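You operate a simulated robot arm through the tools that you are given. There is no shell and no other tool. Be economical: measure what you need, move in short steps, check, and stop when the job is done.

The job below is to be done with a simulated robot arm. You get a single attempt, and the scene is never put back.

TASK
Patch the tube on the press with the S patch and cure it.
Fine: rub the dusty spot clean with the blue block and put it back; arm down, heat button once, arm up when the display says done.

It is judged by the outcome, as a careful person would: the job done as asked, and still so three seconds after it is handed in. It fails if anything else is knocked over, pushed out of place, dropped, spilled or broken.

THE ROBOT
A 6-joint arm with a two-finger parallel gripper, fixed in place. Base frame: the origin is at the foot of the arm, x ahead of it, y to its left, z up; the work surface is at about z = 0.88. Readings come in m, rad, newtons and seconds.
With the tool pointing down near the work surface it reaches from about 0.36 to 0.84 m from the base axis. Its first joint turns from -2.007 to 2.007 rad. Payload 4.2 kg.
The TCP is the grasp point between the finger pads, 0.023 m short of the fingertips. In the tool frame z runs along the fingers and y along their closing line. Largest opening 0.094 m; finger width 0.038, thickness 0.01; the body of the gripper, 0.054 by 0.096 m, starts 0.039 m behind the TCP.
Orientation is that of the tool frame in the base frame, as [roll, pitch, yaw] about the fixed x, y, z axes, in that order (R = Rz(yaw) Ry(pitch) Rx(roll)). With the fingers straight down and closing along the base's y, the tool's x points along the base's -x, its y along +y and its z along -z.

THE INTERFACE
- The arm moves only by the tool drive_tool. Its argument "commands" is a list of rows, each an object (a shift or turn left out is 0, a gripper value left out holds the last) with "linear": the shift along the tool's x, y, z in units of 250 mm (1.0 is 250 mm), a list of three; "rotation": the turn, a rotation vector about the tool's x, y, z in units of 45 degrees (1.0 is 45 degrees), a list of three. In form: [{"linear": [tx, ty, tz], "rotation": [ax, ay, az]}, ...]. A call has 1 to 12 rows; each row is the pose to reach, as a shift and turn from the pose commanded when the call began, along the tool's axes at that moment. "grip" is the closure, from 0 (fully open) to 1 (shut), set as the call begins (left out, the last holds). A call with a number of a shift or a turn outside -1 to 1 is refused whole. Rows are played at 5 a second. More than 0.05 m and 0.15 rad between two rows, or a gripper value outside its range, and nothing of the call is played. A pose out of reach is approached as far as the arm can. The call stops where the force on the tool passes 90 N (or 10 N more than at its start, if that is more) or the arm is blocked; 0.2 s more then pass. The fingers move at their own pace (about 0.108 m/s each) and stop on an object; they squeeze with about 29 N. The grip force told is the motor's: it shows also when the fingers shut on nothing. Time passes only in rows, and 0.2 s behind the last, so rows that repeat a pose let the fingers close. The reply holds the time, the measured pose of the TCP, the force on the tool along the base axes, the opening and the grip force, in the units named above and with some noise, and new pictures: "show" is both (left out), scene, wrist or none.
- Cameras (640 x 400 px; columns grow to the right, rows downward): "scene" is fixed at [0.2189, 0.5016, 1.6641]; the picture's right is [-0.91, -0.42, 0.00], its down [-0.13, 0.29, -0.95] and it looks along [0.40, -0.86, -0.32] (base axes); focal length 320 px, centre (320, 200). "wrist" rides on the gripper at [0.086, 0.016, -0.075] in the tool frame; the picture's right is [-0.18, 0.98, 0.00], its down [-0.58, -0.11, -0.81] and it looks along [-0.79, -0.15, 0.59] (tool axes); focal length 243 px, centre (320, 200). There is no depth. A picture from a camera that has moved, and an enlarged one, comes with that camera's place and axes in the base frame and with its lens.
- slide_trunk(by): slides the trunk up (or, below 0, down) by that many m; the arm rides with it, the base frame stays. It gives what a move gives, with no picture.
- enlarge(camera, box): a new picture of the part [left, top, right, bottom] of that camera's present view, enlarged. It takes no simulated time.
- sign_off(): hands the job in; it is judged then, once.

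Go step by step. Nothing tells you positions but the pictures and the camera data: compare them with the known pose of the tool, close in by small moves and look again before you grip or let go. The budget is 120 turns and 170 pictures, counting those below and the enlarged ones. Unless the task says otherwise, let go and move clear before handing in, and close with one line.

The tools are called after "Call:" by a JSON object that holds its "method" and its "body". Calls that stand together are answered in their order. drive_tool: Moves the arm, as the interface text tells. Its arguments: {"type":"object","properties":{"commands":{"type":"array","items":{"type":"object","properties":{"linear":{"type":"array","items":{"type":"number"}},"rotation":{"type":"array","items":{"type":"number"}}}}},"grip":{"type":"number"},"show":{"type":"string","enum":["both","scene","wrist","none"]}},"required":["commands"]} The other tools are called the same way: slide_trunk (by) slides the trunk up or down; enlarge (camera, box) takes an enlarged picture of a part of a camera's view; sign_off () hands the job in.

At the start:

```text
time_s: 0.0
ee_pos: [0.5484, -0.2497, 1.5346]
tcp_rot: [-3.141, 0.0, 3.141]
ft_force: [0.2, 0.3, -0.1]
finger_gap: 0.094
gripper_force: 0.0
trunk travel left (down, up): [-0.925, 0.065]
```

scene: 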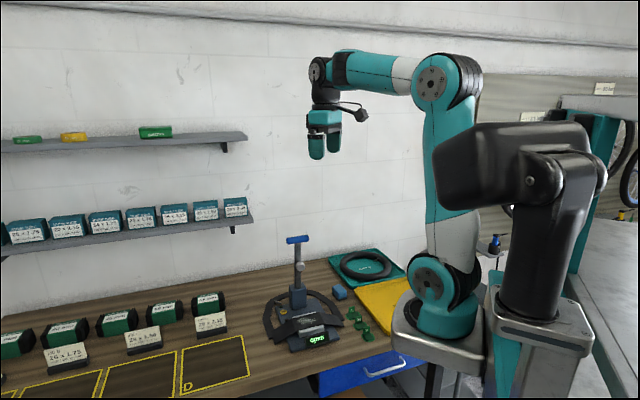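
wrist: 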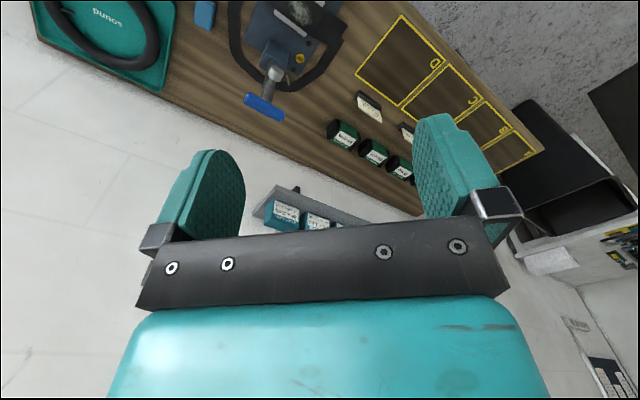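

I see a press with a tube on it, a blue block and green patches beside it. I'll look closer before moving.

Call:
{"method": "enlarge", "body": {"camera": "scene", "box": [250, 220, 410, 360]}}

Call:
{"method": "enlarge", "body": {"camera": "wrist", "box": [160, 0, 400, 150]}}

```text
2.86 times, centred on (330, 290) of scene
camera zoom: at [0.2189, 0.5016, 1.6641], right [-0.91, -0.42, 0.0], down [-0.13, 0.29, -0.95], along [0.4, -0.86, -0.32], focal length 914 px, centre (291, -57)
```

zoom: 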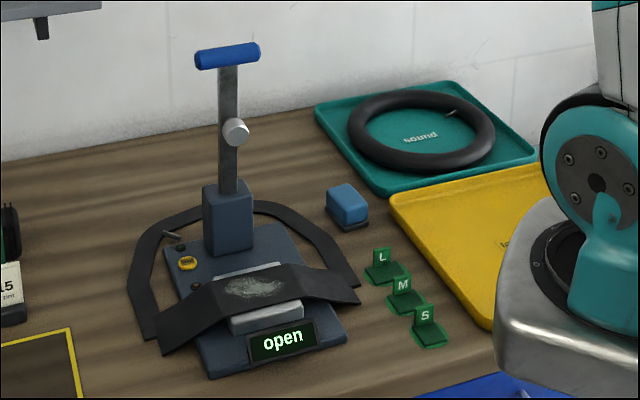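

```text
2.67 times, centred on (280, 75) of wrist
camera zoom: at [0.4624, -0.2329, 1.6092], right [0.18, 0.98, 0.0], down [0.58, -0.11, 0.81], along [0.79, -0.15, -0.59], focal length 647 px, centre (427, 533)
```

zoom: 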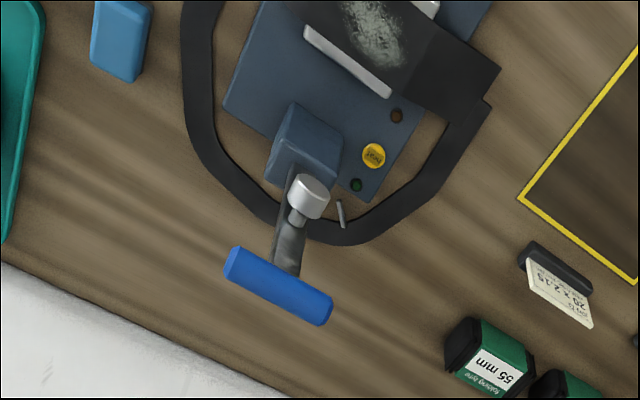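

The press (post near (0.73,-0.41)), block (~(0.60,-0.50)) and S patch (~(0.44,-0.355)) are roughly located. I'll move toward the block at height for a closer look.

Call:
{"method": "drive_tool", "body": {"commands": [{"linear": [0.056, -0.114, 0.114]}, {"linear": [0.112, -0.228, 0.228]}, {"linear": [0.168, -0.342, 0.342]}, {"linear": [0.224, -0.457, 0.457]}, {"linear": [0.28, -0.571, 0.571]}, {"linear": [0.336, -0.686, 0.686]}, {"linear": [0.392, -0.8, 0.8]}], "show": "none"}}

Call:
{"method": "drive_tool", "body": {"commands": [{"linear": [0, 0, 0.18]}, {"linear": [0, 0, 0.36]}, {"linear": [0, 0, 0.54]}]}}

```text
time_s: 1.6
ee_pos: [0.4512, -0.4492, 1.3326]
tcp_rot: [-3.141, 0.002, -3.14]
ft_force: [0.0, 0.7, 0.3]
finger_gap: 0.0939
gripper_force: 0.0
trunk travel left (down, up): [-0.925, 0.065]
```

```text
time_s: 2.4
ee_pos: [0.4508, -0.4491, 1.1983]
tcp_rot: [-3.142, 0.0, 3.14]
ft_force: [0.7, 1.2, 0.6]
finger_gap: 0.094
gripper_force: 0.1
trunk travel left (down, up): [-0.925, 0.065]
camera wrist: at [0.364, -0.4326, 1.2733], right [0.18, 0.98, 0.0], down [0.58, -0.11, 0.81], along [0.79, -0.15, -0.59], focal length 243 px, centre (320, 200)
```

scene: 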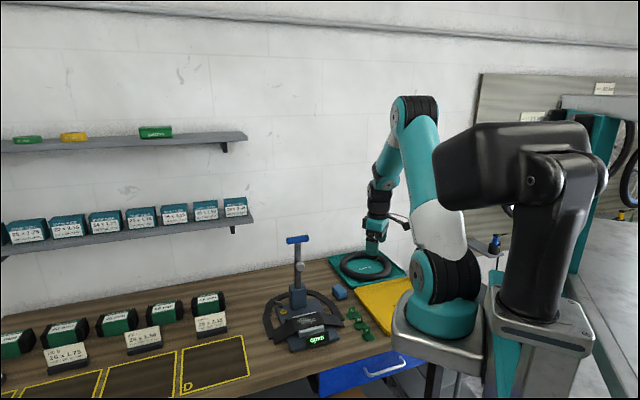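
wrist: 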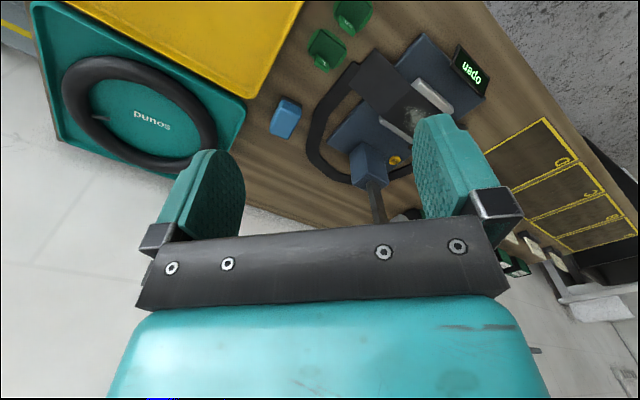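

The block triangulates to about (0.612,-0.542,0.895). Moving closer to see its orientation.

Call:
{"method": "drive_tool", "body": {"commands": [{"linear": [-0.07, -0.09, 0.148]}, {"linear": [-0.14, -0.18, 0.296]}, {"linear": [-0.21, -0.27, 0.444]}, {"linear": [-0.28, -0.36, 0.592]}], "show": "wrist"}}

Call:
{"method": "enlarge", "body": {"camera": "wrist", "box": [240, 0, 480, 150]}}

```text
time_s: 3.4
ee_pos: [0.5206, -0.5383, 1.0509]
tcp_rot: [-3.14, -0.001, -3.139]
ft_force: [-0.6, 0.9, 1.2]
finger_gap: 0.0941
gripper_force: 0.0
trunk travel left (down, up): [-0.925, 0.065]
camera wrist: at [0.4338, -0.5227, 1.1269], right [0.18, 0.98, 0.0], down [0.58, -0.11, 0.81], along [0.79, -0.15, -0.59], focal length 243 px, centre (320, 200)
```

wrist: 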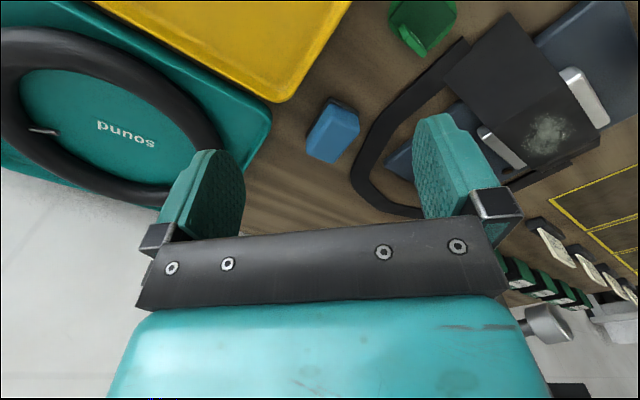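

```text
2.67 times, centred on (360, 75) of wrist
camera zoom: at [0.4338, -0.5227, 1.1269], right [0.18, 0.98, 0.0], down [0.58, -0.11, 0.81], along [0.79, -0.15, -0.59], focal length 647 px, centre (213, 533)
```

zoom: 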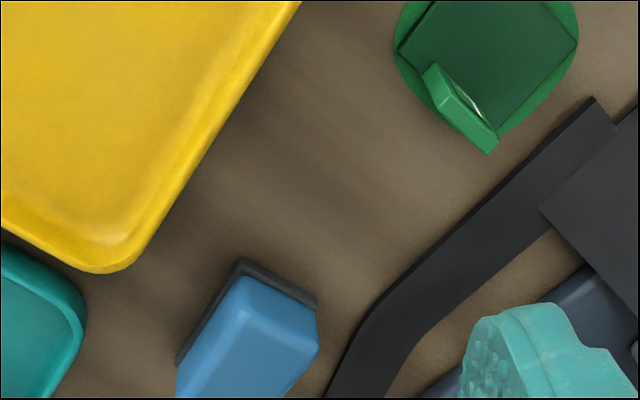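

I'll zoom in on the block to measure its corners.

Call:
{"method": "enlarge", "body": {"camera": "wrist", "box": [290, 85, 386, 175]}}

```text
4.44 times, centred on (338, 130) of wrist
camera zoom: at [0.4338, -0.5227, 1.1269], right [0.18, 0.98, 0.0], down [0.58, -0.11, 0.81], along [0.79, -0.15, -0.59], focal length 1078 px, centre (240, 511)
```

zoom: 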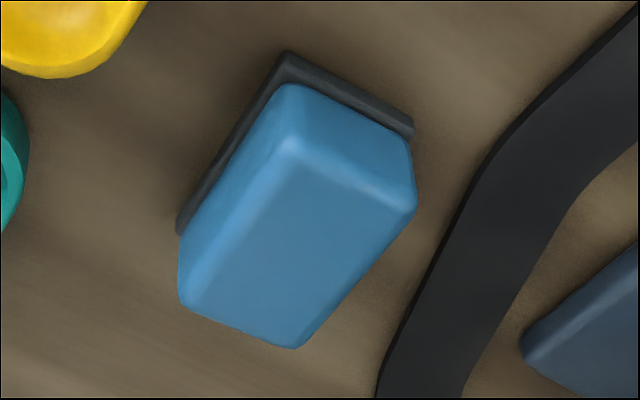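

Block centre (0.614,-0.543), top z≈0.912, 39×62 mm, long axis at about -42°. I'll turn the gripper 42° and hover over it with the opening at ~60 mm.

Call:
{"method": "drive_tool", "body": {"commands": [{"linear": [-0.073, -0.005, 0.04], "rotation": [0, 0, 0.187]}, {"linear": [-0.146, -0.01, 0.08], "rotation": [0, 0, 0.373]}, {"linear": [-0.22, -0.016, 0.12], "rotation": [0, 0, 0.56]}, {"linear": [-0.293, -0.022, 0.16], "rotation": [0, 0, 0.747]}, {"linear": [-0.366, -0.027, 0.2], "rotation": [0, 0, 0.933]}], "grip": 0.36}}

```text
time_s: 4.6
ee_pos: [0.6131, -0.5452, 1.0015]
tcp_rot: [3.141, 0.001, 2.405]
ft_force: [0.4, -0.4, 0.1]
finger_gap: 0.0603
gripper_force: 0.1
trunk travel left (down, up): [-0.925, 0.065]
camera wrist: at [0.5587, -0.4758, 1.0762], right [0.8, 0.61, 0.0], down [0.36, -0.47, 0.81], along [0.49, -0.64, -0.59], focal length 243 px, centre (320, 200)
```

scene: 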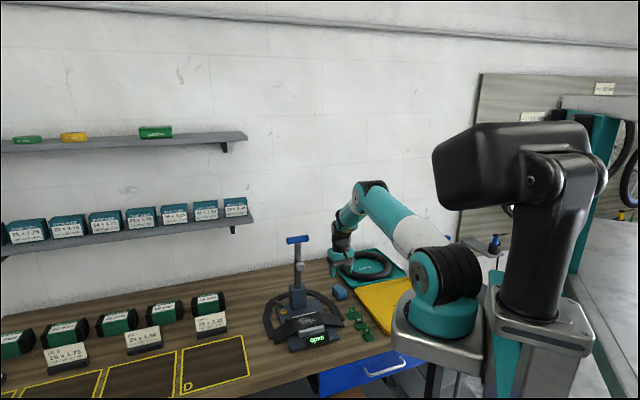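
wrist: 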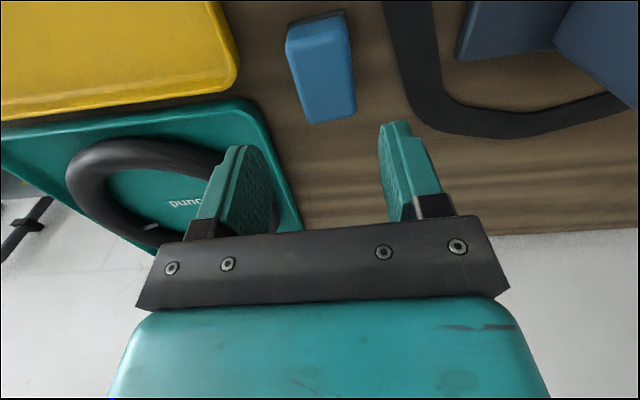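

Alignment with the block looks good. Descending with fingers at 60 mm opening.

Call:
{"method": "drive_tool", "body": {"commands": [{"linear": [0, 0, 0.12]}, {"linear": [0, 0, 0.24]}, {"linear": [0, 0, 0.3]}, {"linear": [0, 0, 0.362]}]}}

```text
time_s: 5.6
ee_pos: [0.6136, -0.5465, 0.9111]
tcp_rot: [3.141, 0.0, 2.411]
ft_force: [-0.2, 0.2, -0.6]
finger_gap: 0.0603
gripper_force: 0.0
trunk travel left (down, up): [-0.925, 0.065]
camera wrist: at [0.5594, -0.4759, 0.9854], right [0.79, 0.61, 0.0], down [0.36, -0.47, 0.81], along [0.49, -0.64, -0.59], focal length 243 px, centre (320, 200)
```

scene: 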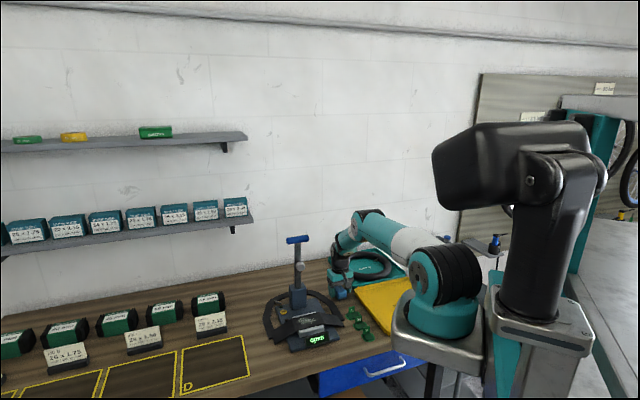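
wrist: 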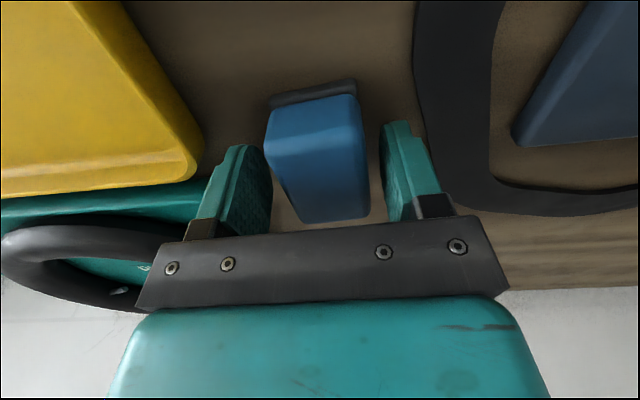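

The block sits between the fingers, nearly centred. Closing.

Call:
{"method": "drive_tool", "body": {"commands": [{"linear": [0, 0, 0]}, {"linear": [0, 0, 0]}, {"linear": [0, 0, 0]}], "grip": 1, "show": "wrist"}}

```text
time_s: 6.4
ee_pos: [0.613, -0.5459, 0.9106]
tcp_rot: [3.141, -0.001, 2.41]
ft_force: [-0.1, 0.1, 0.5]
finger_gap: 0.0396
gripper_force: 29.2
trunk travel left (down, up): [-0.925, 0.065]
camera wrist: at [0.5593, -0.4759, 0.9854], right [0.79, 0.61, 0.0], down [0.36, -0.47, 0.81], along [0.49, -0.64, -0.59], focal length 243 px, centre (320, 200)
```

wrist: 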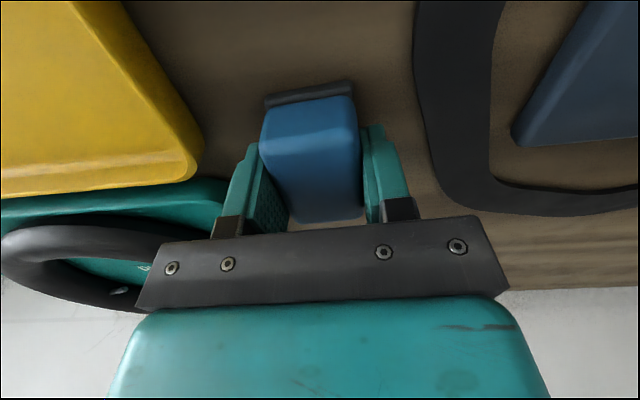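

Block is held. Lift and carry it toward the dusty spot on the tube, hovering for a look.

Call:
{"method": "drive_tool", "body": {"commands": [{"linear": [0, 0, -0.19]}, {"linear": [0, 0, -0.38]}, {"linear": [0.16, 0.1, -0.5]}, {"linear": [0.3, 0.2, -0.56]}, {"linear": [0.43, 0.33, -0.56]}, {"linear": [0.56, 0.46, -0.56]}, {"linear": [0.69, 0.59, -0.56]}, {"linear": [0.82, 0.72, -0.56]}, {"linear": [0.943, 0.852, -0.56]}]}}

Call:
{"method": "enlarge", "body": {"camera": "scene", "box": [250, 220, 410, 360]}}

```text
refused: row 3 steps farther than a row can; nothing moved
```

```text
2.86 times, centred on (330, 290) of scene
camera zoom: at [0.2189, 0.5016, 1.6641], right [-0.91, -0.42, 0.0], down [-0.13, 0.29, -0.95], along [0.4, -0.86, -0.32], focal length 914 px, centre (291, -57)
```

zoom: 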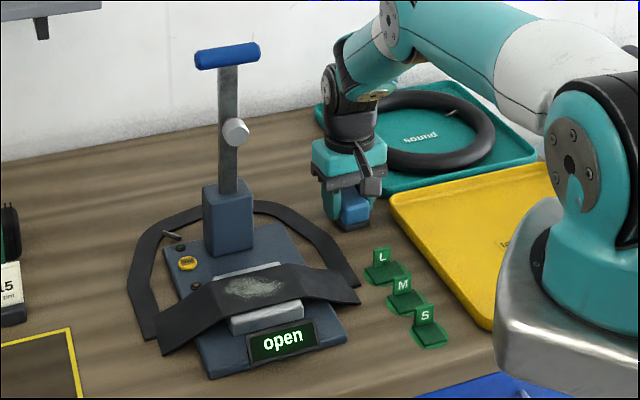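

A row was too long; same path with finer rows.

Call:
{"method": "drive_tool", "body": {"commands": [{"linear": [0, 0, -0.19]}, {"linear": [0, 0, -0.38]}, {"linear": [0.08, 0.06, -0.52]}, {"linear": [0.2, 0.16, -0.56]}, {"linear": [0.33, 0.27, -0.56]}, {"linear": [0.46, 0.39, -0.56]}, {"linear": [0.59, 0.52, -0.56]}, {"linear": [0.72, 0.64, -0.56]}, {"linear": [0.84, 0.75, -0.56]}, {"linear": [0.943, 0.852, -0.56]}]}}

```text
time_s: 8.6
ee_pos: [0.5804, -0.2294, 1.0512]
tcp_rot: [-3.141, 0.0, 2.408]
ft_force: [0.0, -0.2, -0.1]
finger_gap: 0.0397
gripper_force: 29.0
trunk travel left (down, up): [-0.925, 0.065]
camera wrist: at [0.5264, -0.1597, 1.1258], right [0.79, 0.61, 0.0], down [0.36, -0.47, 0.81], along [0.49, -0.64, -0.59], focal length 243 px, centre (320, 200)
```

scene: 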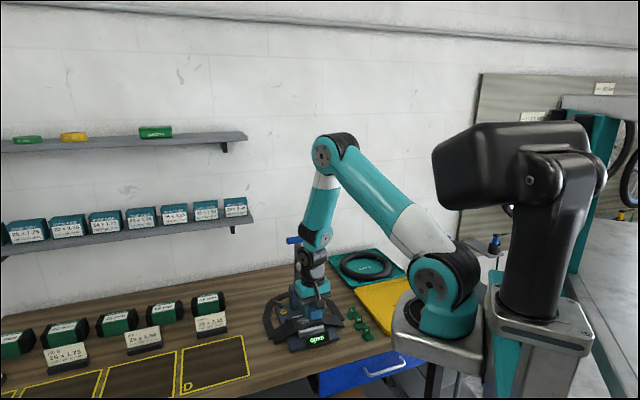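
wrist: 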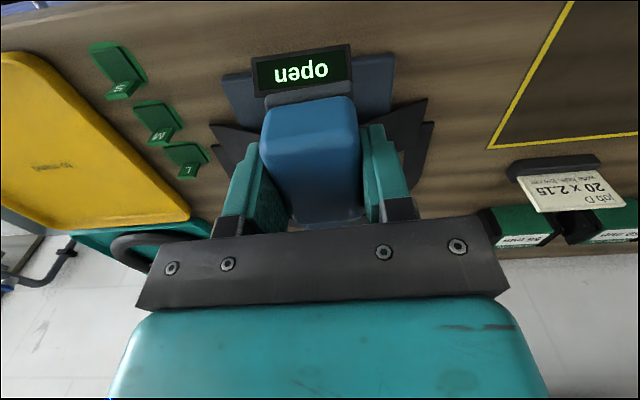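

Triangulating gives the dust spot at about (0.649,-0.314,0.911), and the raised lever's head stays ~9 cm beyond. I'll hover over the dust with the block.

Call:
{"method": "drive_tool", "body": {"commands": [{"linear": [-0.144, -0.023, 0.1]}, {"linear": [-0.288, -0.046, 0.2]}, {"linear": [-0.432, -0.068, 0.304]}]}}

Call:
{"method": "enlarge", "body": {"camera": "scene", "box": [250, 220, 410, 360]}}

```text
time_s: 9.4
ee_pos: [0.649, -0.315, 0.9739]
tcp_rot: [3.141, 0.0, 2.41]
ft_force: [-0.6, -0.3, -0.4]
finger_gap: 0.0394
gripper_force: 29.3
trunk travel left (down, up): [-0.925, 0.065]
camera wrist: at [0.5955, -0.245, 1.0496], right [0.79, 0.61, 0.0], down [0.36, -0.47, 0.81], along [0.49, -0.64, -0.59], focal length 243 px, centre (320, 200)
```

scene: 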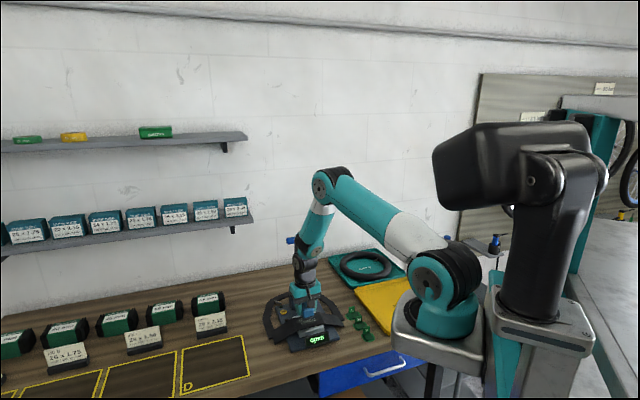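
wrist: 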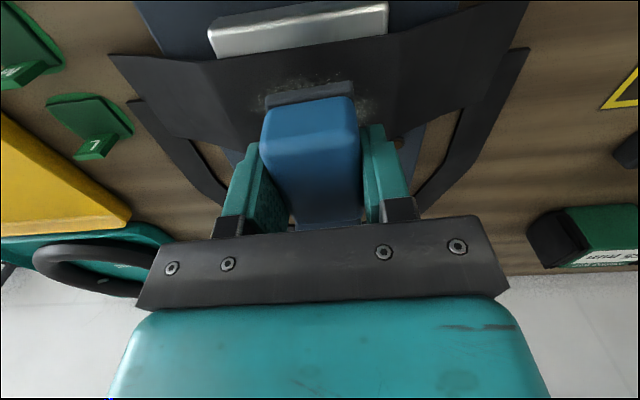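

```text
2.86 times, centred on (330, 290) of scene
camera zoom: at [0.2189, 0.5016, 1.6641], right [-0.91, -0.42, 0.0], down [-0.13, 0.29, -0.95], along [0.4, -0.86, -0.32], focal length 914 px, centre (291, -57)
```

zoom: 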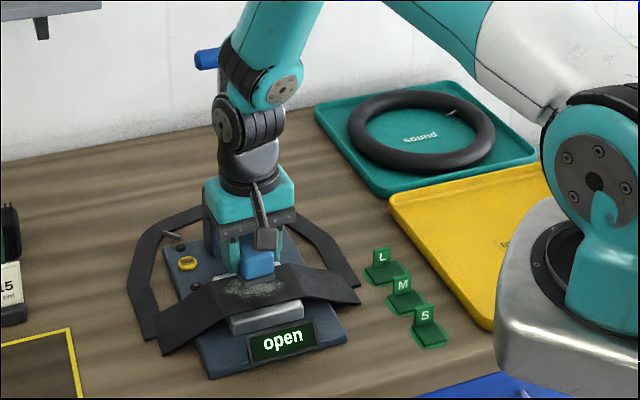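

Hovering directly over the dust. Lowering in small steps to find contact.

Call:
{"method": "drive_tool", "body": {"commands": [{"linear": [0, 0, 0.05]}, {"linear": [0, 0, 0.1]}, {"linear": [0, 0, 0.12]}], "show": "wrist"}}

```text
time_s: 10.2
ee_pos: [0.6492, -0.3138, 0.9466]
tcp_rot: [-3.14, 0.003, 2.41]
ft_force: [-4.2, -0.1, 26.3]
finger_gap: 0.0395
gripper_force: 28.7
trunk travel left (down, up): [-0.925, 0.065]
camera wrist: at [0.5953, -0.245, 1.0217], right [0.79, 0.61, 0.0], down [0.36, -0.47, 0.81], along [0.49, -0.64, -0.59], focal length 243 px, centre (320, 200)
```

wrist: 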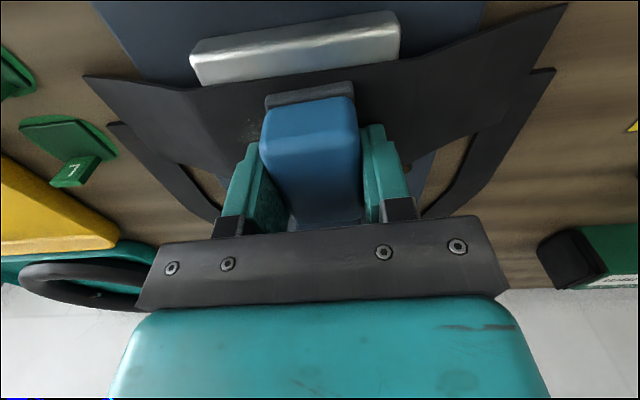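

Contact made at ~26 N. Rubbing side to side, with slight pressure relief.

Call:
{"method": "drive_tool", "body": {"commands": [{"linear": [0, 0.04, -0.004]}, {"linear": [0, 0.08, -0.004]}, {"linear": [0, 0.04, -0.004]}, {"linear": [0, 0, -0.004]}, {"linear": [0, -0.04, -0.004]}, {"linear": [0, -0.08, -0.004]}, {"linear": [0, -0.04, -0.004]}, {"linear": [0, 0, -0.004]}, {"linear": [0, 0.06, -0.004]}, {"linear": [0, 0, -0.004]}, {"linear": [0, -0.06, -0.004]}, {"linear": [0, 0, -0.004]}], "show": "wrist"}}

```text
time_s: 12.8
ee_pos: [0.6462, -0.3165, 0.9458]
tcp_rot: [-3.137, 0.0, 2.404]
ft_force: [-8.8, -11.3, 19.3]
finger_gap: 0.0395
gripper_force: 29.5
trunk travel left (down, up): [-0.925, 0.065]
camera wrist: at [0.5927, -0.2472, 1.0211], right [0.8, 0.6, 0.0], down [0.36, -0.47, 0.81], along [0.49, -0.64, -0.59], focal length 243 px, centre (320, 200)
```

wrist: 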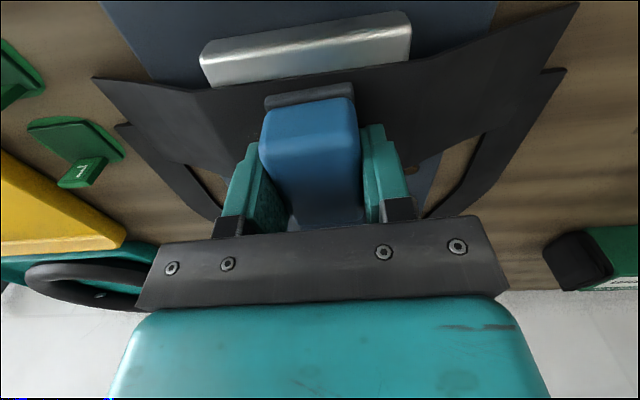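

The tube hasn't moved and the visible dust is fading. Lifting and backing off to look.

Call:
{"method": "drive_tool", "body": {"commands": [{"linear": [0, 0, -0.15]}, {"linear": [0.08, 0, -0.28]}, {"linear": [0.26, 0, -0.3]}, {"linear": [0.44, 0, -0.3]}], "show": "wrist"}}

Call:
{"method": "enlarge", "body": {"camera": "scene", "box": [250, 220, 410, 360]}}

```text
time_s: 13.8
ee_pos: [0.5674, -0.2401, 1.0197]
tcp_rot: [-3.142, 0.0, 2.411]
ft_force: [-0.2, -0.3, -1.1]
finger_gap: 0.0392
gripper_force: 29.2
trunk travel left (down, up): [-0.925, 0.065]
camera wrist: at [0.5137, -0.1703, 1.0952], right [0.79, 0.61, 0.0], down [0.36, -0.47, 0.81], along [0.49, -0.64, -0.59], focal length 243 px, centre (320, 200)
```

wrist: 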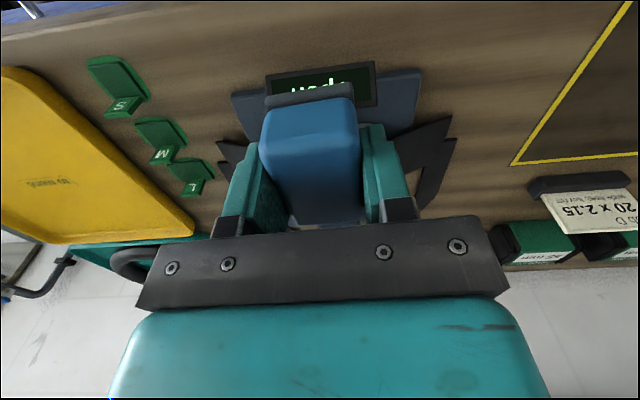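

```text
2.86 times, centred on (330, 290) of scene
camera zoom: at [0.2189, 0.5016, 1.6641], right [-0.91, -0.42, 0.0], down [-0.13, 0.29, -0.95], along [0.4, -0.86, -0.32], focal length 914 px, centre (291, -57)
```

zoom: 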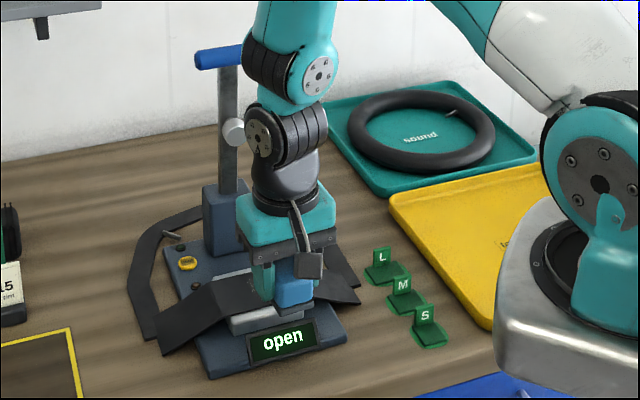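

The gripper blocks the view; moving part-way toward the block's home so the scene camera sees the spot.

Call:
{"method": "drive_tool", "body": {"commands": [{"linear": [-0.09, -0.147, -0.04]}, {"linear": [-0.18, -0.293, -0.08]}, {"linear": [-0.27, -0.44, -0.12]}, {"linear": [-0.365, -0.586, -0.12]}], "show": "none"}}

Call:
{"method": "enlarge", "body": {"camera": "scene", "box": [270, 270, 360, 360]}}

```text
time_s: 14.8
ee_pos: [0.5372, -0.4105, 1.0501]
tcp_rot: [-3.142, 0.0, 2.41]
ft_force: [-0.6, 1.0, -0.2]
finger_gap: 0.0394
gripper_force: 29.0
trunk travel left (down, up): [-0.925, 0.065]
```

```text
4.44 times, centred on (315, 315) of scene
camera zoom: at [0.2189, 0.5016, 1.6641], right [-0.91, -0.42, 0.0], down [-0.13, 0.29, -0.95], along [0.4, -0.86, -0.32], focal length 1421 px, centre (342, -311)
```

zoom: 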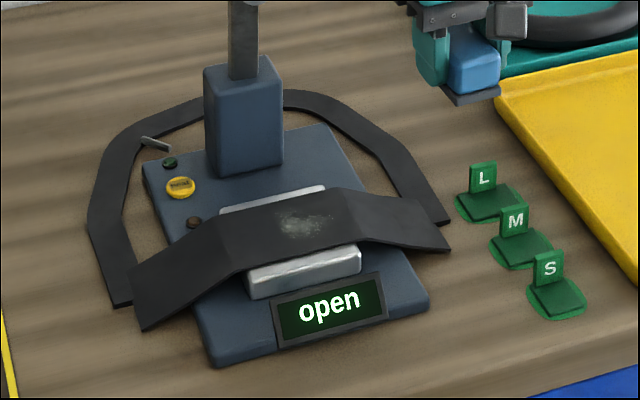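

The spot is fainter but not clean yet; the remainder is toward the -y(tool) side. Going back for a more thorough rub centred about 12 mm that way.

Call:
{"method": "drive_tool", "body": {"commands": [{"linear": [-0.02, 0.16, 0]}, {"linear": [-0.05, 0.34, 0.04]}, {"linear": [-0.076, 0.5, 0.12]}, {"linear": [-0.076, 0.538, 0.28]}, {"linear": [-0.076, 0.538, 0.38]}, {"linear": [-0.076, 0.538, 0.424]}], "show": "none"}}

Call:
{"method": "drive_tool", "body": {"commands": [{"linear": [0, 0.06, 0.0]}, {"linear": [0.0, 0.11, 0.0]}, {"linear": [0, 0.05, 0.0]}, {"linear": [0, -0.01, 0.0]}, {"linear": [0, -0.07, 0]}, {"linear": [0, -0.1, 0]}, {"linear": [0, -0.04, 0]}, {"linear": [0, 0.02, 0]}, {"linear": [0.0, 0.08, 0]}, {"linear": [0.0, 0.02, 0]}, {"linear": [0, -0.05, 0]}, {"linear": [0, 0, 0]}], "show": "wrist"}}

```text
time_s: 16.2
ee_pos: [0.6414, -0.3223, 0.9464]
tcp_rot: [-3.142, 0.001, 2.409]
ft_force: [-2.8, 1.7, 12.6]
finger_gap: 0.0394
gripper_force: 28.6
trunk travel left (down, up): [-0.925, 0.065]
```

```text
time_s: 18.8
ee_pos: [0.6379, -0.3256, 0.9455]
tcp_rot: [-3.139, 0.0, 2.407]
ft_force: [-7.2, -7.2, 12.5]
finger_gap: 0.0395
gripper_force: 29.1
trunk travel left (down, up): [-0.925, 0.065]
camera wrist: at [0.585, -0.2553, 1.0198], right [0.8, 0.61, 0.0], down [0.36, -0.47, 0.81], along [0.49, -0.64, -0.59], focal length 243 px, centre (320, 200)
```

wrist: 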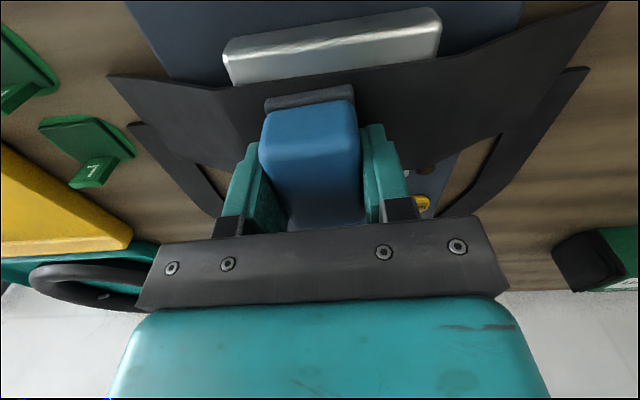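

One more set of strokes, slightly firmer and with some fore-aft movement, then check.

Call:
{"method": "drive_tool", "body": {"commands": [{"linear": [0, 0.06, 0.004]}, {"linear": [0.0, 0.12, 0.004]}, {"linear": [0.03, 0.06, 0.004]}, {"linear": [0.03, 0, 0.004]}, {"linear": [0.03, -0.06, 0.004]}, {"linear": [-0.03, -0.04, 0.004]}, {"linear": [-0.03, 0.02, 0.004]}, {"linear": [-0.03, 0.08, 0.004]}, {"linear": [-0.03, 0.14, 0.004]}, {"linear": [0.0, 0.08, 0.004]}, {"linear": [0, 0.02, 0.004]}, {"linear": [0, 0.04, -0.1]}], "show": "none"}}

Call:
{"method": "drive_tool", "body": {"commands": [{"linear": [0, 0, -0.15]}, {"linear": [0.0, -0.08, -0.3]}, {"linear": [0.0, -0.24, -0.36]}, {"linear": [0.05, -0.42, -0.36]}, {"linear": [0.05, -0.58, -0.36]}], "show": "none"}}

Call:
{"method": "enlarge", "body": {"camera": "scene", "box": [270, 270, 360, 360]}}

```text
time_s: 21.4
ee_pos: [0.6489, -0.3166, 0.9698]
tcp_rot: [3.141, -0.001, 2.408]
ft_force: [0.4, -0.3, -0.4]
finger_gap: 0.0395
gripper_force: 28.7
trunk travel left (down, up): [-0.925, 0.065]
```

```text
time_s: 22.6
ee_pos: [0.5414, -0.4161, 1.0602]
tcp_rot: [-3.141, 0.0, 2.41]
ft_force: [0.5, -0.2, -1.4]
finger_gap: 0.0395
gripper_force: 28.5
trunk travel left (down, up): [-0.925, 0.065]
```

```text
4.44 times, centred on (315, 315) of scene
camera zoom: at [0.2189, 0.5016, 1.6641], right [-0.91, -0.42, 0.0], down [-0.13, 0.29, -0.95], along [0.4, -0.86, -0.32], focal length 1421 px, centre (342, -311)
```

zoom: 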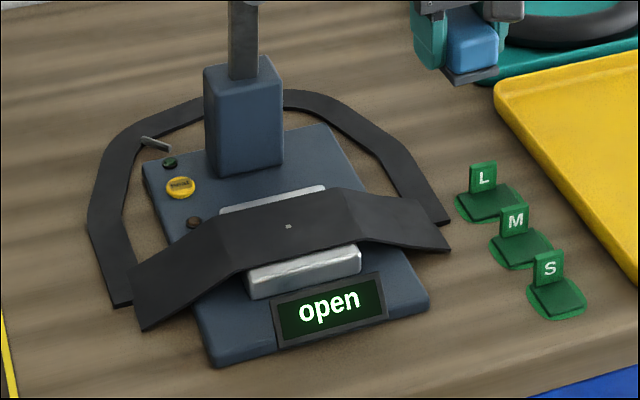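

The dust is gone and only the puncture mark remains. Now returning the block to its home.

Call:
{"method": "drive_tool", "body": {"commands": [{"linear": [-0.18, -0.06, 0]}, {"linear": [-0.37, -0.12, 0]}, {"linear": [-0.53, -0.18, 0.06]}, {"linear": [-0.56, -0.187, 0.24]}, {"linear": [-0.56, -0.187, 0.42]}, {"linear": [-0.56, -0.187, 0.54]}], "show": "wrist"}}

```text
time_s: 24.0
ee_pos: [0.6152, -0.5436, 0.9241]
tcp_rot: [3.141, 0.0, 2.411]
ft_force: [-0.3, 0.2, -0.8]
finger_gap: 0.0394
gripper_force: 29.0
trunk travel left (down, up): [-0.925, 0.065]
camera wrist: at [0.5608, -0.4738, 0.9994], right [0.79, 0.61, 0.0], down [0.36, -0.47, 0.81], along [0.49, -0.64, -0.59], focal length 243 px, centre (320, 200)
```

wrist: 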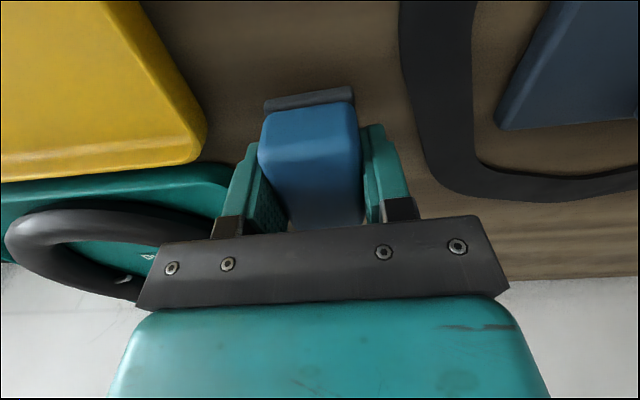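

In place above home; lowering to the table.

Call:
{"method": "drive_tool", "body": {"commands": [{"linear": [0, 0, 0.025]}, {"linear": [0, 0, 0.046]}, {"linear": [0, 0, 0.05]}], "show": "none"}}

```text
time_s: 24.8
ee_pos: [0.6143, -0.5451, 0.9135]
tcp_rot: [-3.139, -0.001, 2.41]
ft_force: [-0.6, 0.6, -0.6]
finger_gap: 0.0394
gripper_force: 28.8
trunk travel left (down, up): [-0.925, 0.065]
```

Call:
{"method": "drive_tool", "body": {"commands": [{"linear": [0, 0, 0.006]}, {"linear": [0, 0, 0.01]}], "show": "none"}}

```text
time_s: 25.4
ee_pos: [0.6152, -0.545, 0.9091]
tcp_rot: [-3.141, 0.001, 2.411]
ft_force: [0.3, -0.5, 0.0]
finger_gap: 0.0395
gripper_force: 29.3
trunk travel left (down, up): [-0.925, 0.065]
```

No contact yet; lowering a bit more.

Call:
{"method": "drive_tool", "body": {"commands": [{"linear": [0, 0, 0.004]}, {"linear": [0, 0, 0.008]}, {"linear": [0, 0, 0.008]}], "show": "wrist"}}

```text
time_s: 26.2
ee_pos: [0.6149, -0.5442, 0.9074]
tcp_rot: [3.141, -0.001, 2.409]
ft_force: [0.7, 0.5, -0.3]
finger_gap: 0.0395
gripper_force: 29.0
trunk travel left (down, up): [-0.925, 0.065]
camera wrist: at [0.5606, -0.474, 0.9823], right [0.79, 0.61, 0.0], down [0.36, -0.47, 0.81], along [0.49, -0.64, -0.59], focal length 243 px, centre (320, 200)
```

wrist: 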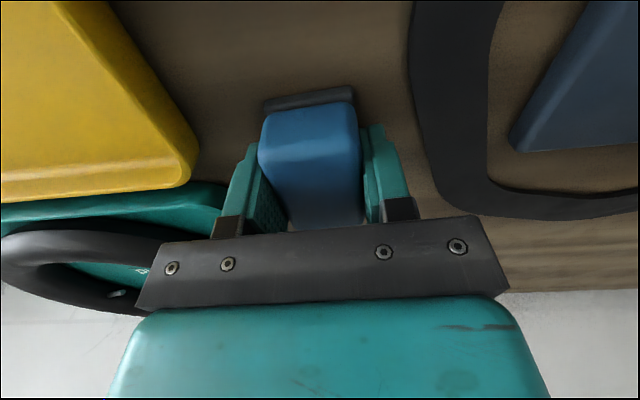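

Call:
{"method": "drive_tool", "body": {"commands": [{"linear": [0, 0, 0.004]}, {"linear": [0, 0, 0.008]}, {"linear": [0, 0, 0.008]}], "show": "none"}}

```text
time_s: 27.0
ee_pos: [0.6145, -0.5428, 0.908]
tcp_rot: [3.141, 0.003, 2.41]
ft_force: [-1.7, 1.2, 10.4]
finger_gap: 0.0394
gripper_force: 28.6
trunk travel left (down, up): [-0.925, 0.065]
```

Contact with the table (10 N). Releasing to 60 mm and rising straight up.

Call:
{"method": "drive_tool", "body": {"commands": [{"linear": [0, 0, 0]}, {"linear": [0, 0, 0]}], "grip": 0.36, "show": "none"}}

Call:
{"method": "drive_tool", "body": {"commands": [{"linear": [0, 0, -0.1]}, {"linear": [0, 0, -0.25]}, {"linear": [0, 0, -0.42]}]}}

```text
time_s: 27.6
ee_pos: [0.6143, -0.5445, 0.9056]
tcp_rot: [3.141, 0.0, 2.411]
ft_force: [-0.8, 0.5, 0.0]
finger_gap: 0.06
gripper_force: 0.1
trunk travel left (down, up): [-0.925, 0.065]
```

```text
time_s: 28.4
ee_pos: [0.6146, -0.543, 1.0099]
tcp_rot: [-3.141, -0.001, 2.41]
ft_force: [-0.4, -0.5, -0.3]
finger_gap: 0.0602
gripper_force: 0.0
trunk travel left (down, up): [-0.925, 0.065]
camera wrist: at [0.5604, -0.4735, 1.0863], right [0.79, 0.61, 0.0], down [0.36, -0.47, 0.81], along [0.49, -0.64, -0.59], focal length 243 px, centre (320, 200)
```

scene: 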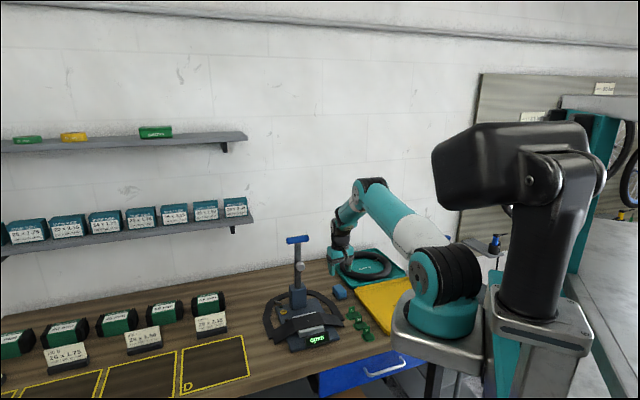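
wrist: 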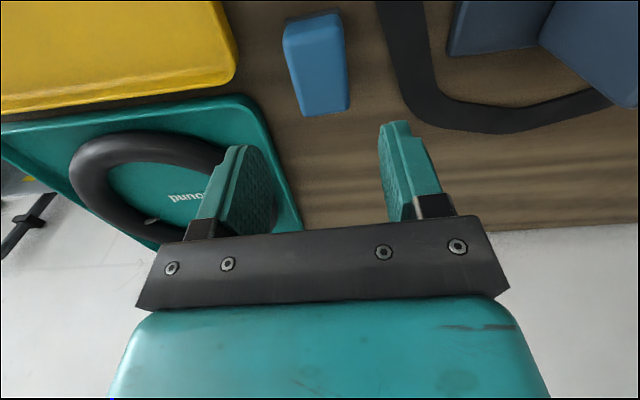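

The block is back where it was. Next, moving over to look at the S patch.

Call:
{"method": "drive_tool", "body": {"commands": [{"linear": [0.18, 0.02, -0.02]}, {"linear": [0.36, 0.05, -0.04]}, {"linear": [0.54, 0.08, -0.06]}, {"linear": [0.72, 0.11, -0.08]}, {"linear": [0.9, 0.14, -0.08]}], "show": "none"}}

Call:
{"method": "drive_tool", "body": {"commands": [{"linear": [0.15, 0.01, 0]}, {"linear": [0.3, 0.03, 0]}], "show": "wrist"}}

Call:
{"method": "enlarge", "body": {"camera": "wrist", "box": [240, 40, 400, 160]}}

```text
time_s: 29.6
ee_pos: [0.4713, -0.3691, 1.0316]
tcp_rot: [-3.141, 0.0, 2.409]
ft_force: [0.0, -1.1, 0.2]
finger_gap: 0.0604
gripper_force: 0.1
trunk travel left (down, up): [-0.925, 0.065]
```

```text
time_s: 30.2
ee_pos: [0.4196, -0.3124, 1.0315]
tcp_rot: [-3.141, 0.002, 2.412]
ft_force: [0.5, -0.3, -0.6]
finger_gap: 0.06
gripper_force: 0.1
trunk travel left (down, up): [-0.925, 0.065]
camera wrist: at [0.366, -0.2425, 1.1061], right [0.79, 0.61, 0.0], down [0.36, -0.47, 0.81], along [0.49, -0.64, -0.59], focal length 243 px, centre (320, 200)
```

wrist: 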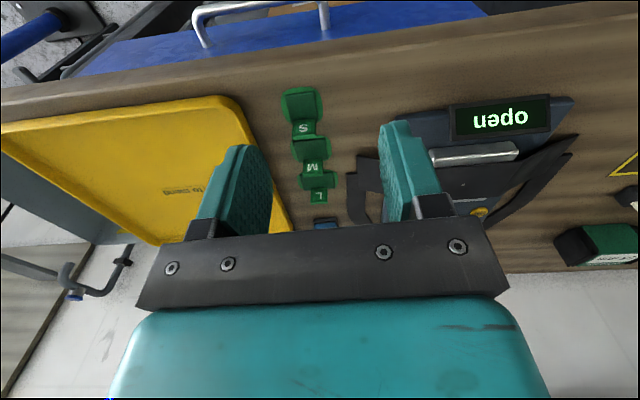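

```text
3.33 times, centred on (320, 100) of wrist
camera zoom: at [0.366, -0.2425, 1.1061], right [0.79, 0.61, 0.0], down [0.36, -0.47, 0.81], along [0.49, -0.64, -0.59], focal length 809 px, centre (320, 533)
```

zoom: 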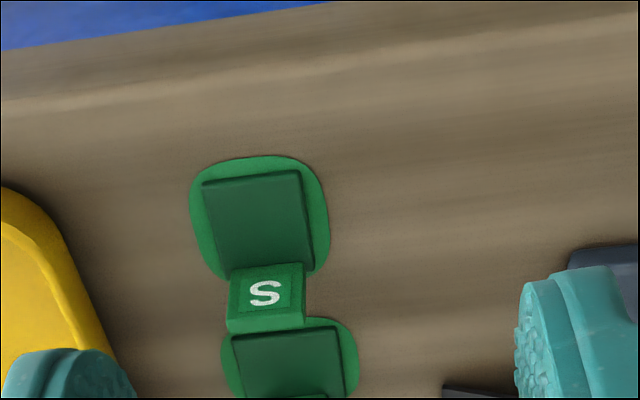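

The S patch's vertical tab is at about (0.4495,-0.3785), top z≈0.912, 22 mm wide along the tool y. I'll hover above it.

Call:
{"method": "drive_tool", "body": {"commands": [{"linear": [-0.133, -0.058, 0.08]}, {"linear": [-0.266, -0.116, 0.18]}, {"linear": [-0.266, -0.116, 0.3]}], "show": "wrist"}}

Call:
{"method": "enlarge", "body": {"camera": "scene", "box": [310, 270, 400, 360]}}

```text
time_s: 31.0
ee_pos: [0.45, -0.3775, 0.9561]
tcp_rot: [3.14, -0.001, 2.41]
ft_force: [0.6, 0.1, -0.6]
finger_gap: 0.0604
gripper_force: 0.1
trunk travel left (down, up): [-0.925, 0.065]
camera wrist: at [0.3956, -0.3079, 1.0304], right [0.79, 0.61, 0.0], down [0.36, -0.47, 0.81], along [0.49, -0.64, -0.59], focal length 243 px, centre (320, 200)
```

wrist: 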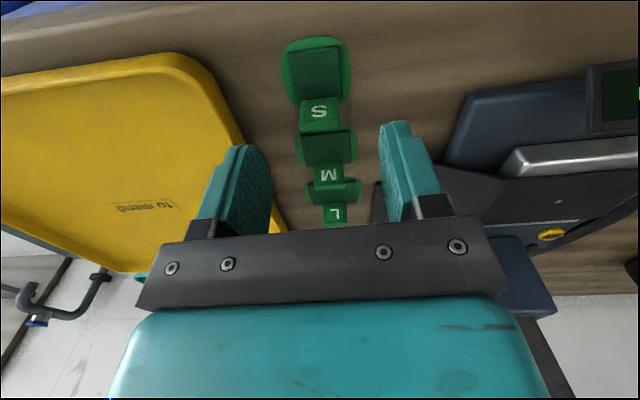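

```text
4.44 times, centred on (355, 315) of scene
camera zoom: at [0.2189, 0.5016, 1.6641], right [-0.91, -0.42, 0.0], down [-0.13, 0.29, -0.95], along [0.4, -0.86, -0.32], focal length 1421 px, centre (164, -311)
```

zoom: 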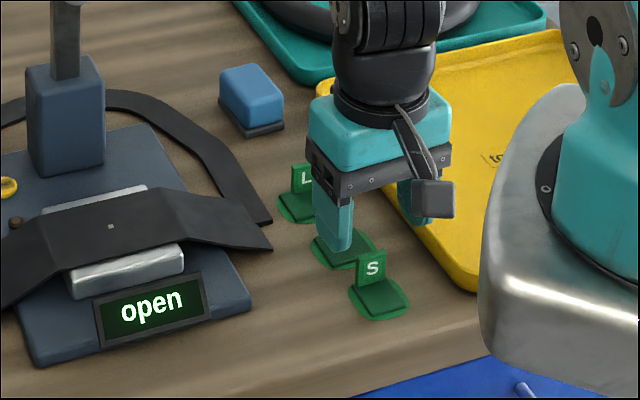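

Geometry matches. Descending to grip the tab with fingertips ~7 mm above the patch base.

Call:
{"method": "drive_tool", "body": {"commands": [{"linear": [0, 0, 0.08]}, {"linear": [0, 0, 0.13]}, {"linear": [0, 0, 0.155]}]}}

Call:
{"method": "enlarge", "body": {"camera": "scene", "box": [310, 270, 400, 360]}}

Call:
{"method": "enlarge", "body": {"camera": "wrist", "box": [220, 70, 420, 220]}}

```text
time_s: 31.8
ee_pos: [0.4485, -0.3781, 0.9165]
tcp_rot: [-3.141, 0.001, 2.41]
ft_force: [0.1, -0.5, -0.2]
finger_gap: 0.0602
gripper_force: 0.0
trunk travel left (down, up): [-0.925, 0.065]
camera wrist: at [0.3953, -0.308, 0.9917], right [0.79, 0.61, 0.0], down [0.36, -0.47, 0.81], along [0.49, -0.64, -0.59], focal length 243 px, centre (320, 200)
```

scene: 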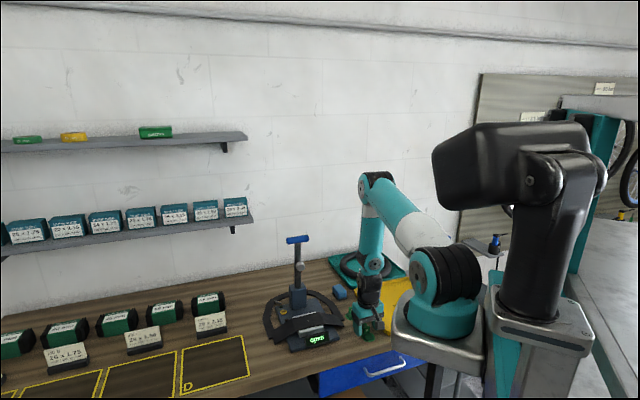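
wrist: 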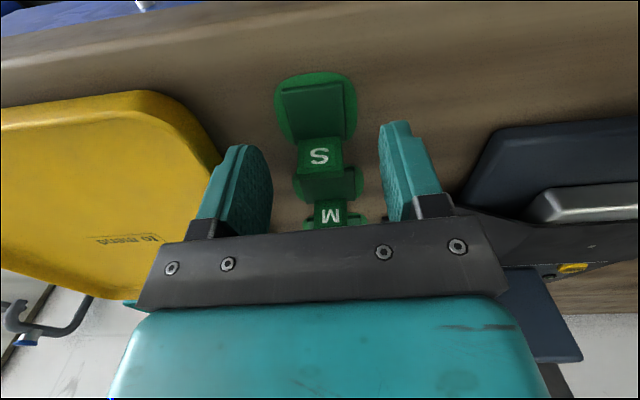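

```text
4.44 times, centred on (355, 315) of scene
camera zoom: at [0.2189, 0.5016, 1.6641], right [-0.91, -0.42, 0.0], down [-0.13, 0.29, -0.95], along [0.4, -0.86, -0.32], focal length 1421 px, centre (164, -311)
```

zoom: 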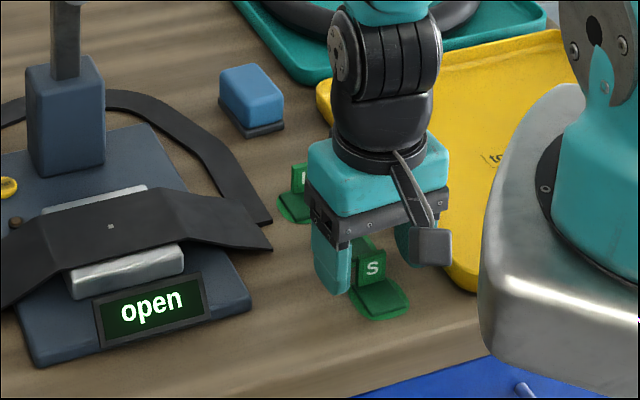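

```text
2.67 times, centred on (320, 145) of wrist
camera zoom: at [0.3953, -0.308, 0.9917], right [0.79, 0.61, 0.0], down [0.36, -0.47, 0.81], along [0.49, -0.64, -0.59], focal length 647 px, centre (320, 347)
```

zoom: 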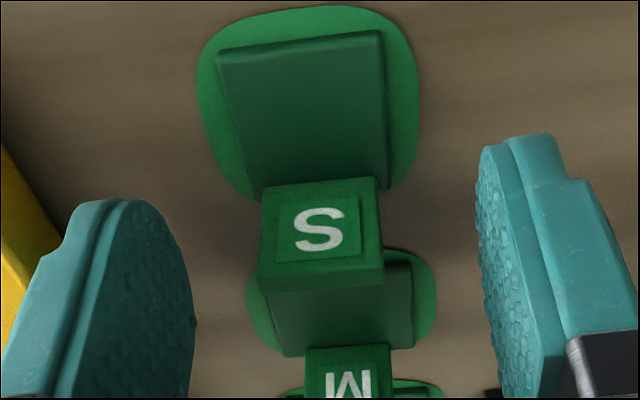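

The tab is centred between the fingers. Closing.

Call:
{"method": "drive_tool", "body": {"commands": [{"linear": [0, 0, 0]}, {"linear": [0, 0, 0]}, {"linear": [0, 0, 0]}], "grip": 1, "show": "none"}}

Call:
{"method": "drive_tool", "body": {"commands": [{"linear": [0, 0, -0.06]}, {"linear": [0, 0, -0.2]}, {"linear": [0, 0, -0.38]}]}}

Call:
{"method": "enlarge", "body": {"camera": "wrist", "box": [220, 70, 420, 220]}}

```text
time_s: 32.6
ee_pos: [0.4489, -0.3778, 0.9162]
tcp_rot: [3.141, -0.001, 2.41]
ft_force: [0.0, -0.1, 0.4]
finger_gap: 0.0221
gripper_force: 28.7
trunk travel left (down, up): [-0.925, 0.065]
```

```text
time_s: 33.4
ee_pos: [0.451, -0.3791, 1.0117]
tcp_rot: [3.14, -0.001, 2.412]
ft_force: [-0.2, 0.0, 0.1]
finger_gap: 0.0224
gripper_force: 28.8
trunk travel left (down, up): [-0.925, 0.065]
camera wrist: at [0.3967, -0.3086, 1.087], right [0.79, 0.61, 0.0], down [0.36, -0.47, 0.81], along [0.49, -0.64, -0.59], focal length 243 px, centre (320, 200)
```

scene: 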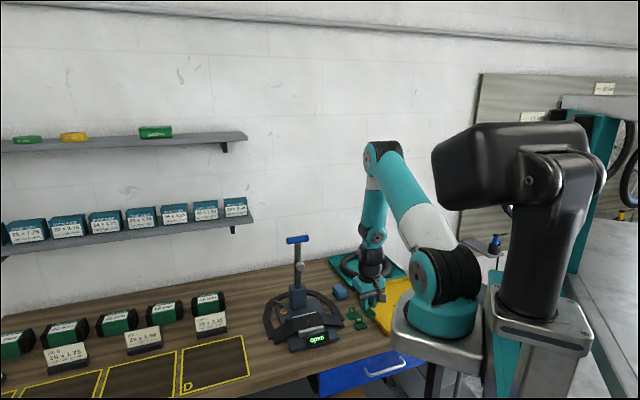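
wrist: 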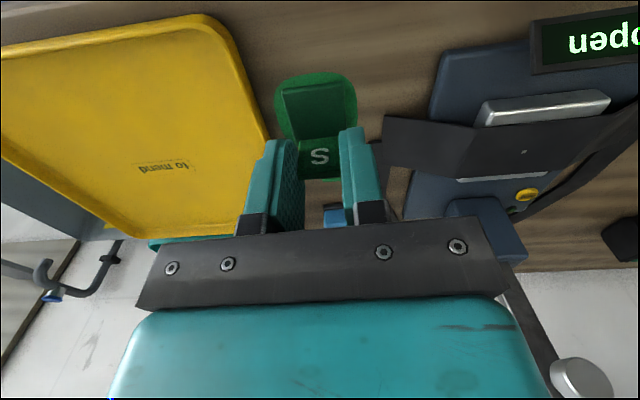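

```text
2.67 times, centred on (320, 145) of wrist
camera zoom: at [0.3967, -0.3086, 1.087], right [0.79, 0.61, 0.0], down [0.36, -0.47, 0.81], along [0.49, -0.64, -0.59], focal length 647 px, centre (320, 347)
```

zoom: 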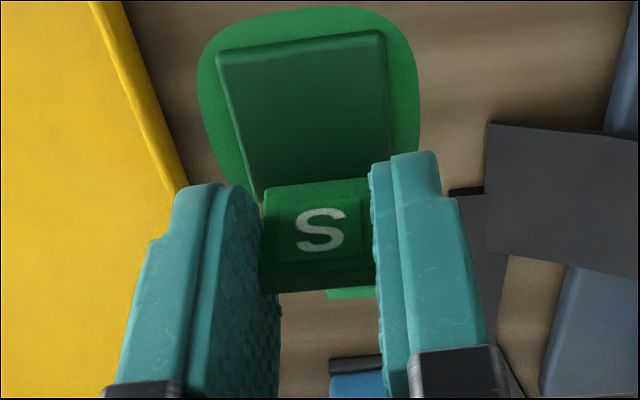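

Patch held firmly (22 mm). Moving to hover beside the puncture so both are visible together for a relative measure.

Call:
{"method": "drive_tool", "body": {"commands": [{"linear": [-0.11, 0.12, 0]}, {"linear": [-0.22, 0.24, 0]}, {"linear": [-0.34, 0.36, 0.02]}, {"linear": [-0.466, 0.47, 0.06]}, {"linear": [-0.466, 0.502, 0.08]}], "show": "wrist"}}

Call:
{"method": "enlarge", "body": {"camera": "wrist", "box": [270, 70, 470, 200]}}

```text
time_s: 34.6
ee_pos: [0.6218, -0.3618, 0.9925]
tcp_rot: [3.141, 0.001, 2.41]
ft_force: [-0.2, -0.3, -0.6]
finger_gap: 0.0221
gripper_force: 28.5
trunk travel left (down, up): [-0.925, 0.065]
camera wrist: at [0.5675, -0.2924, 1.0672], right [0.79, 0.61, 0.0], down [0.36, -0.47, 0.81], along [0.49, -0.64, -0.59], focal length 243 px, centre (320, 200)
```

wrist: 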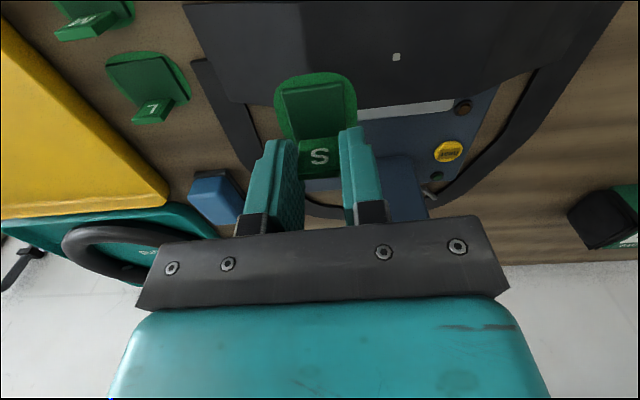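

```text
3.08 times, centred on (370, 135) of wrist
camera zoom: at [0.5675, -0.2924, 1.0672], right [0.79, 0.61, 0.0], down [0.36, -0.47, 0.81], along [0.49, -0.64, -0.59], focal length 746 px, centre (166, 400)
```

zoom: 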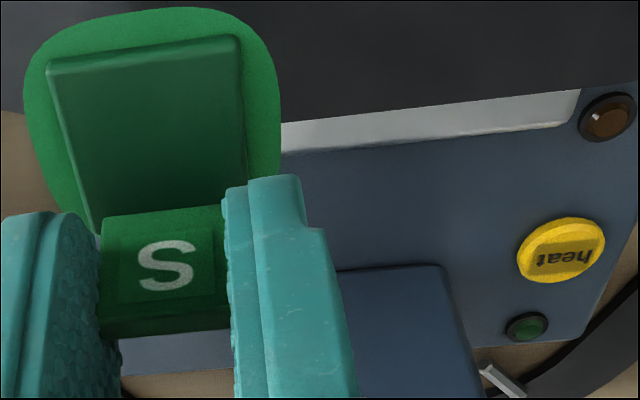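

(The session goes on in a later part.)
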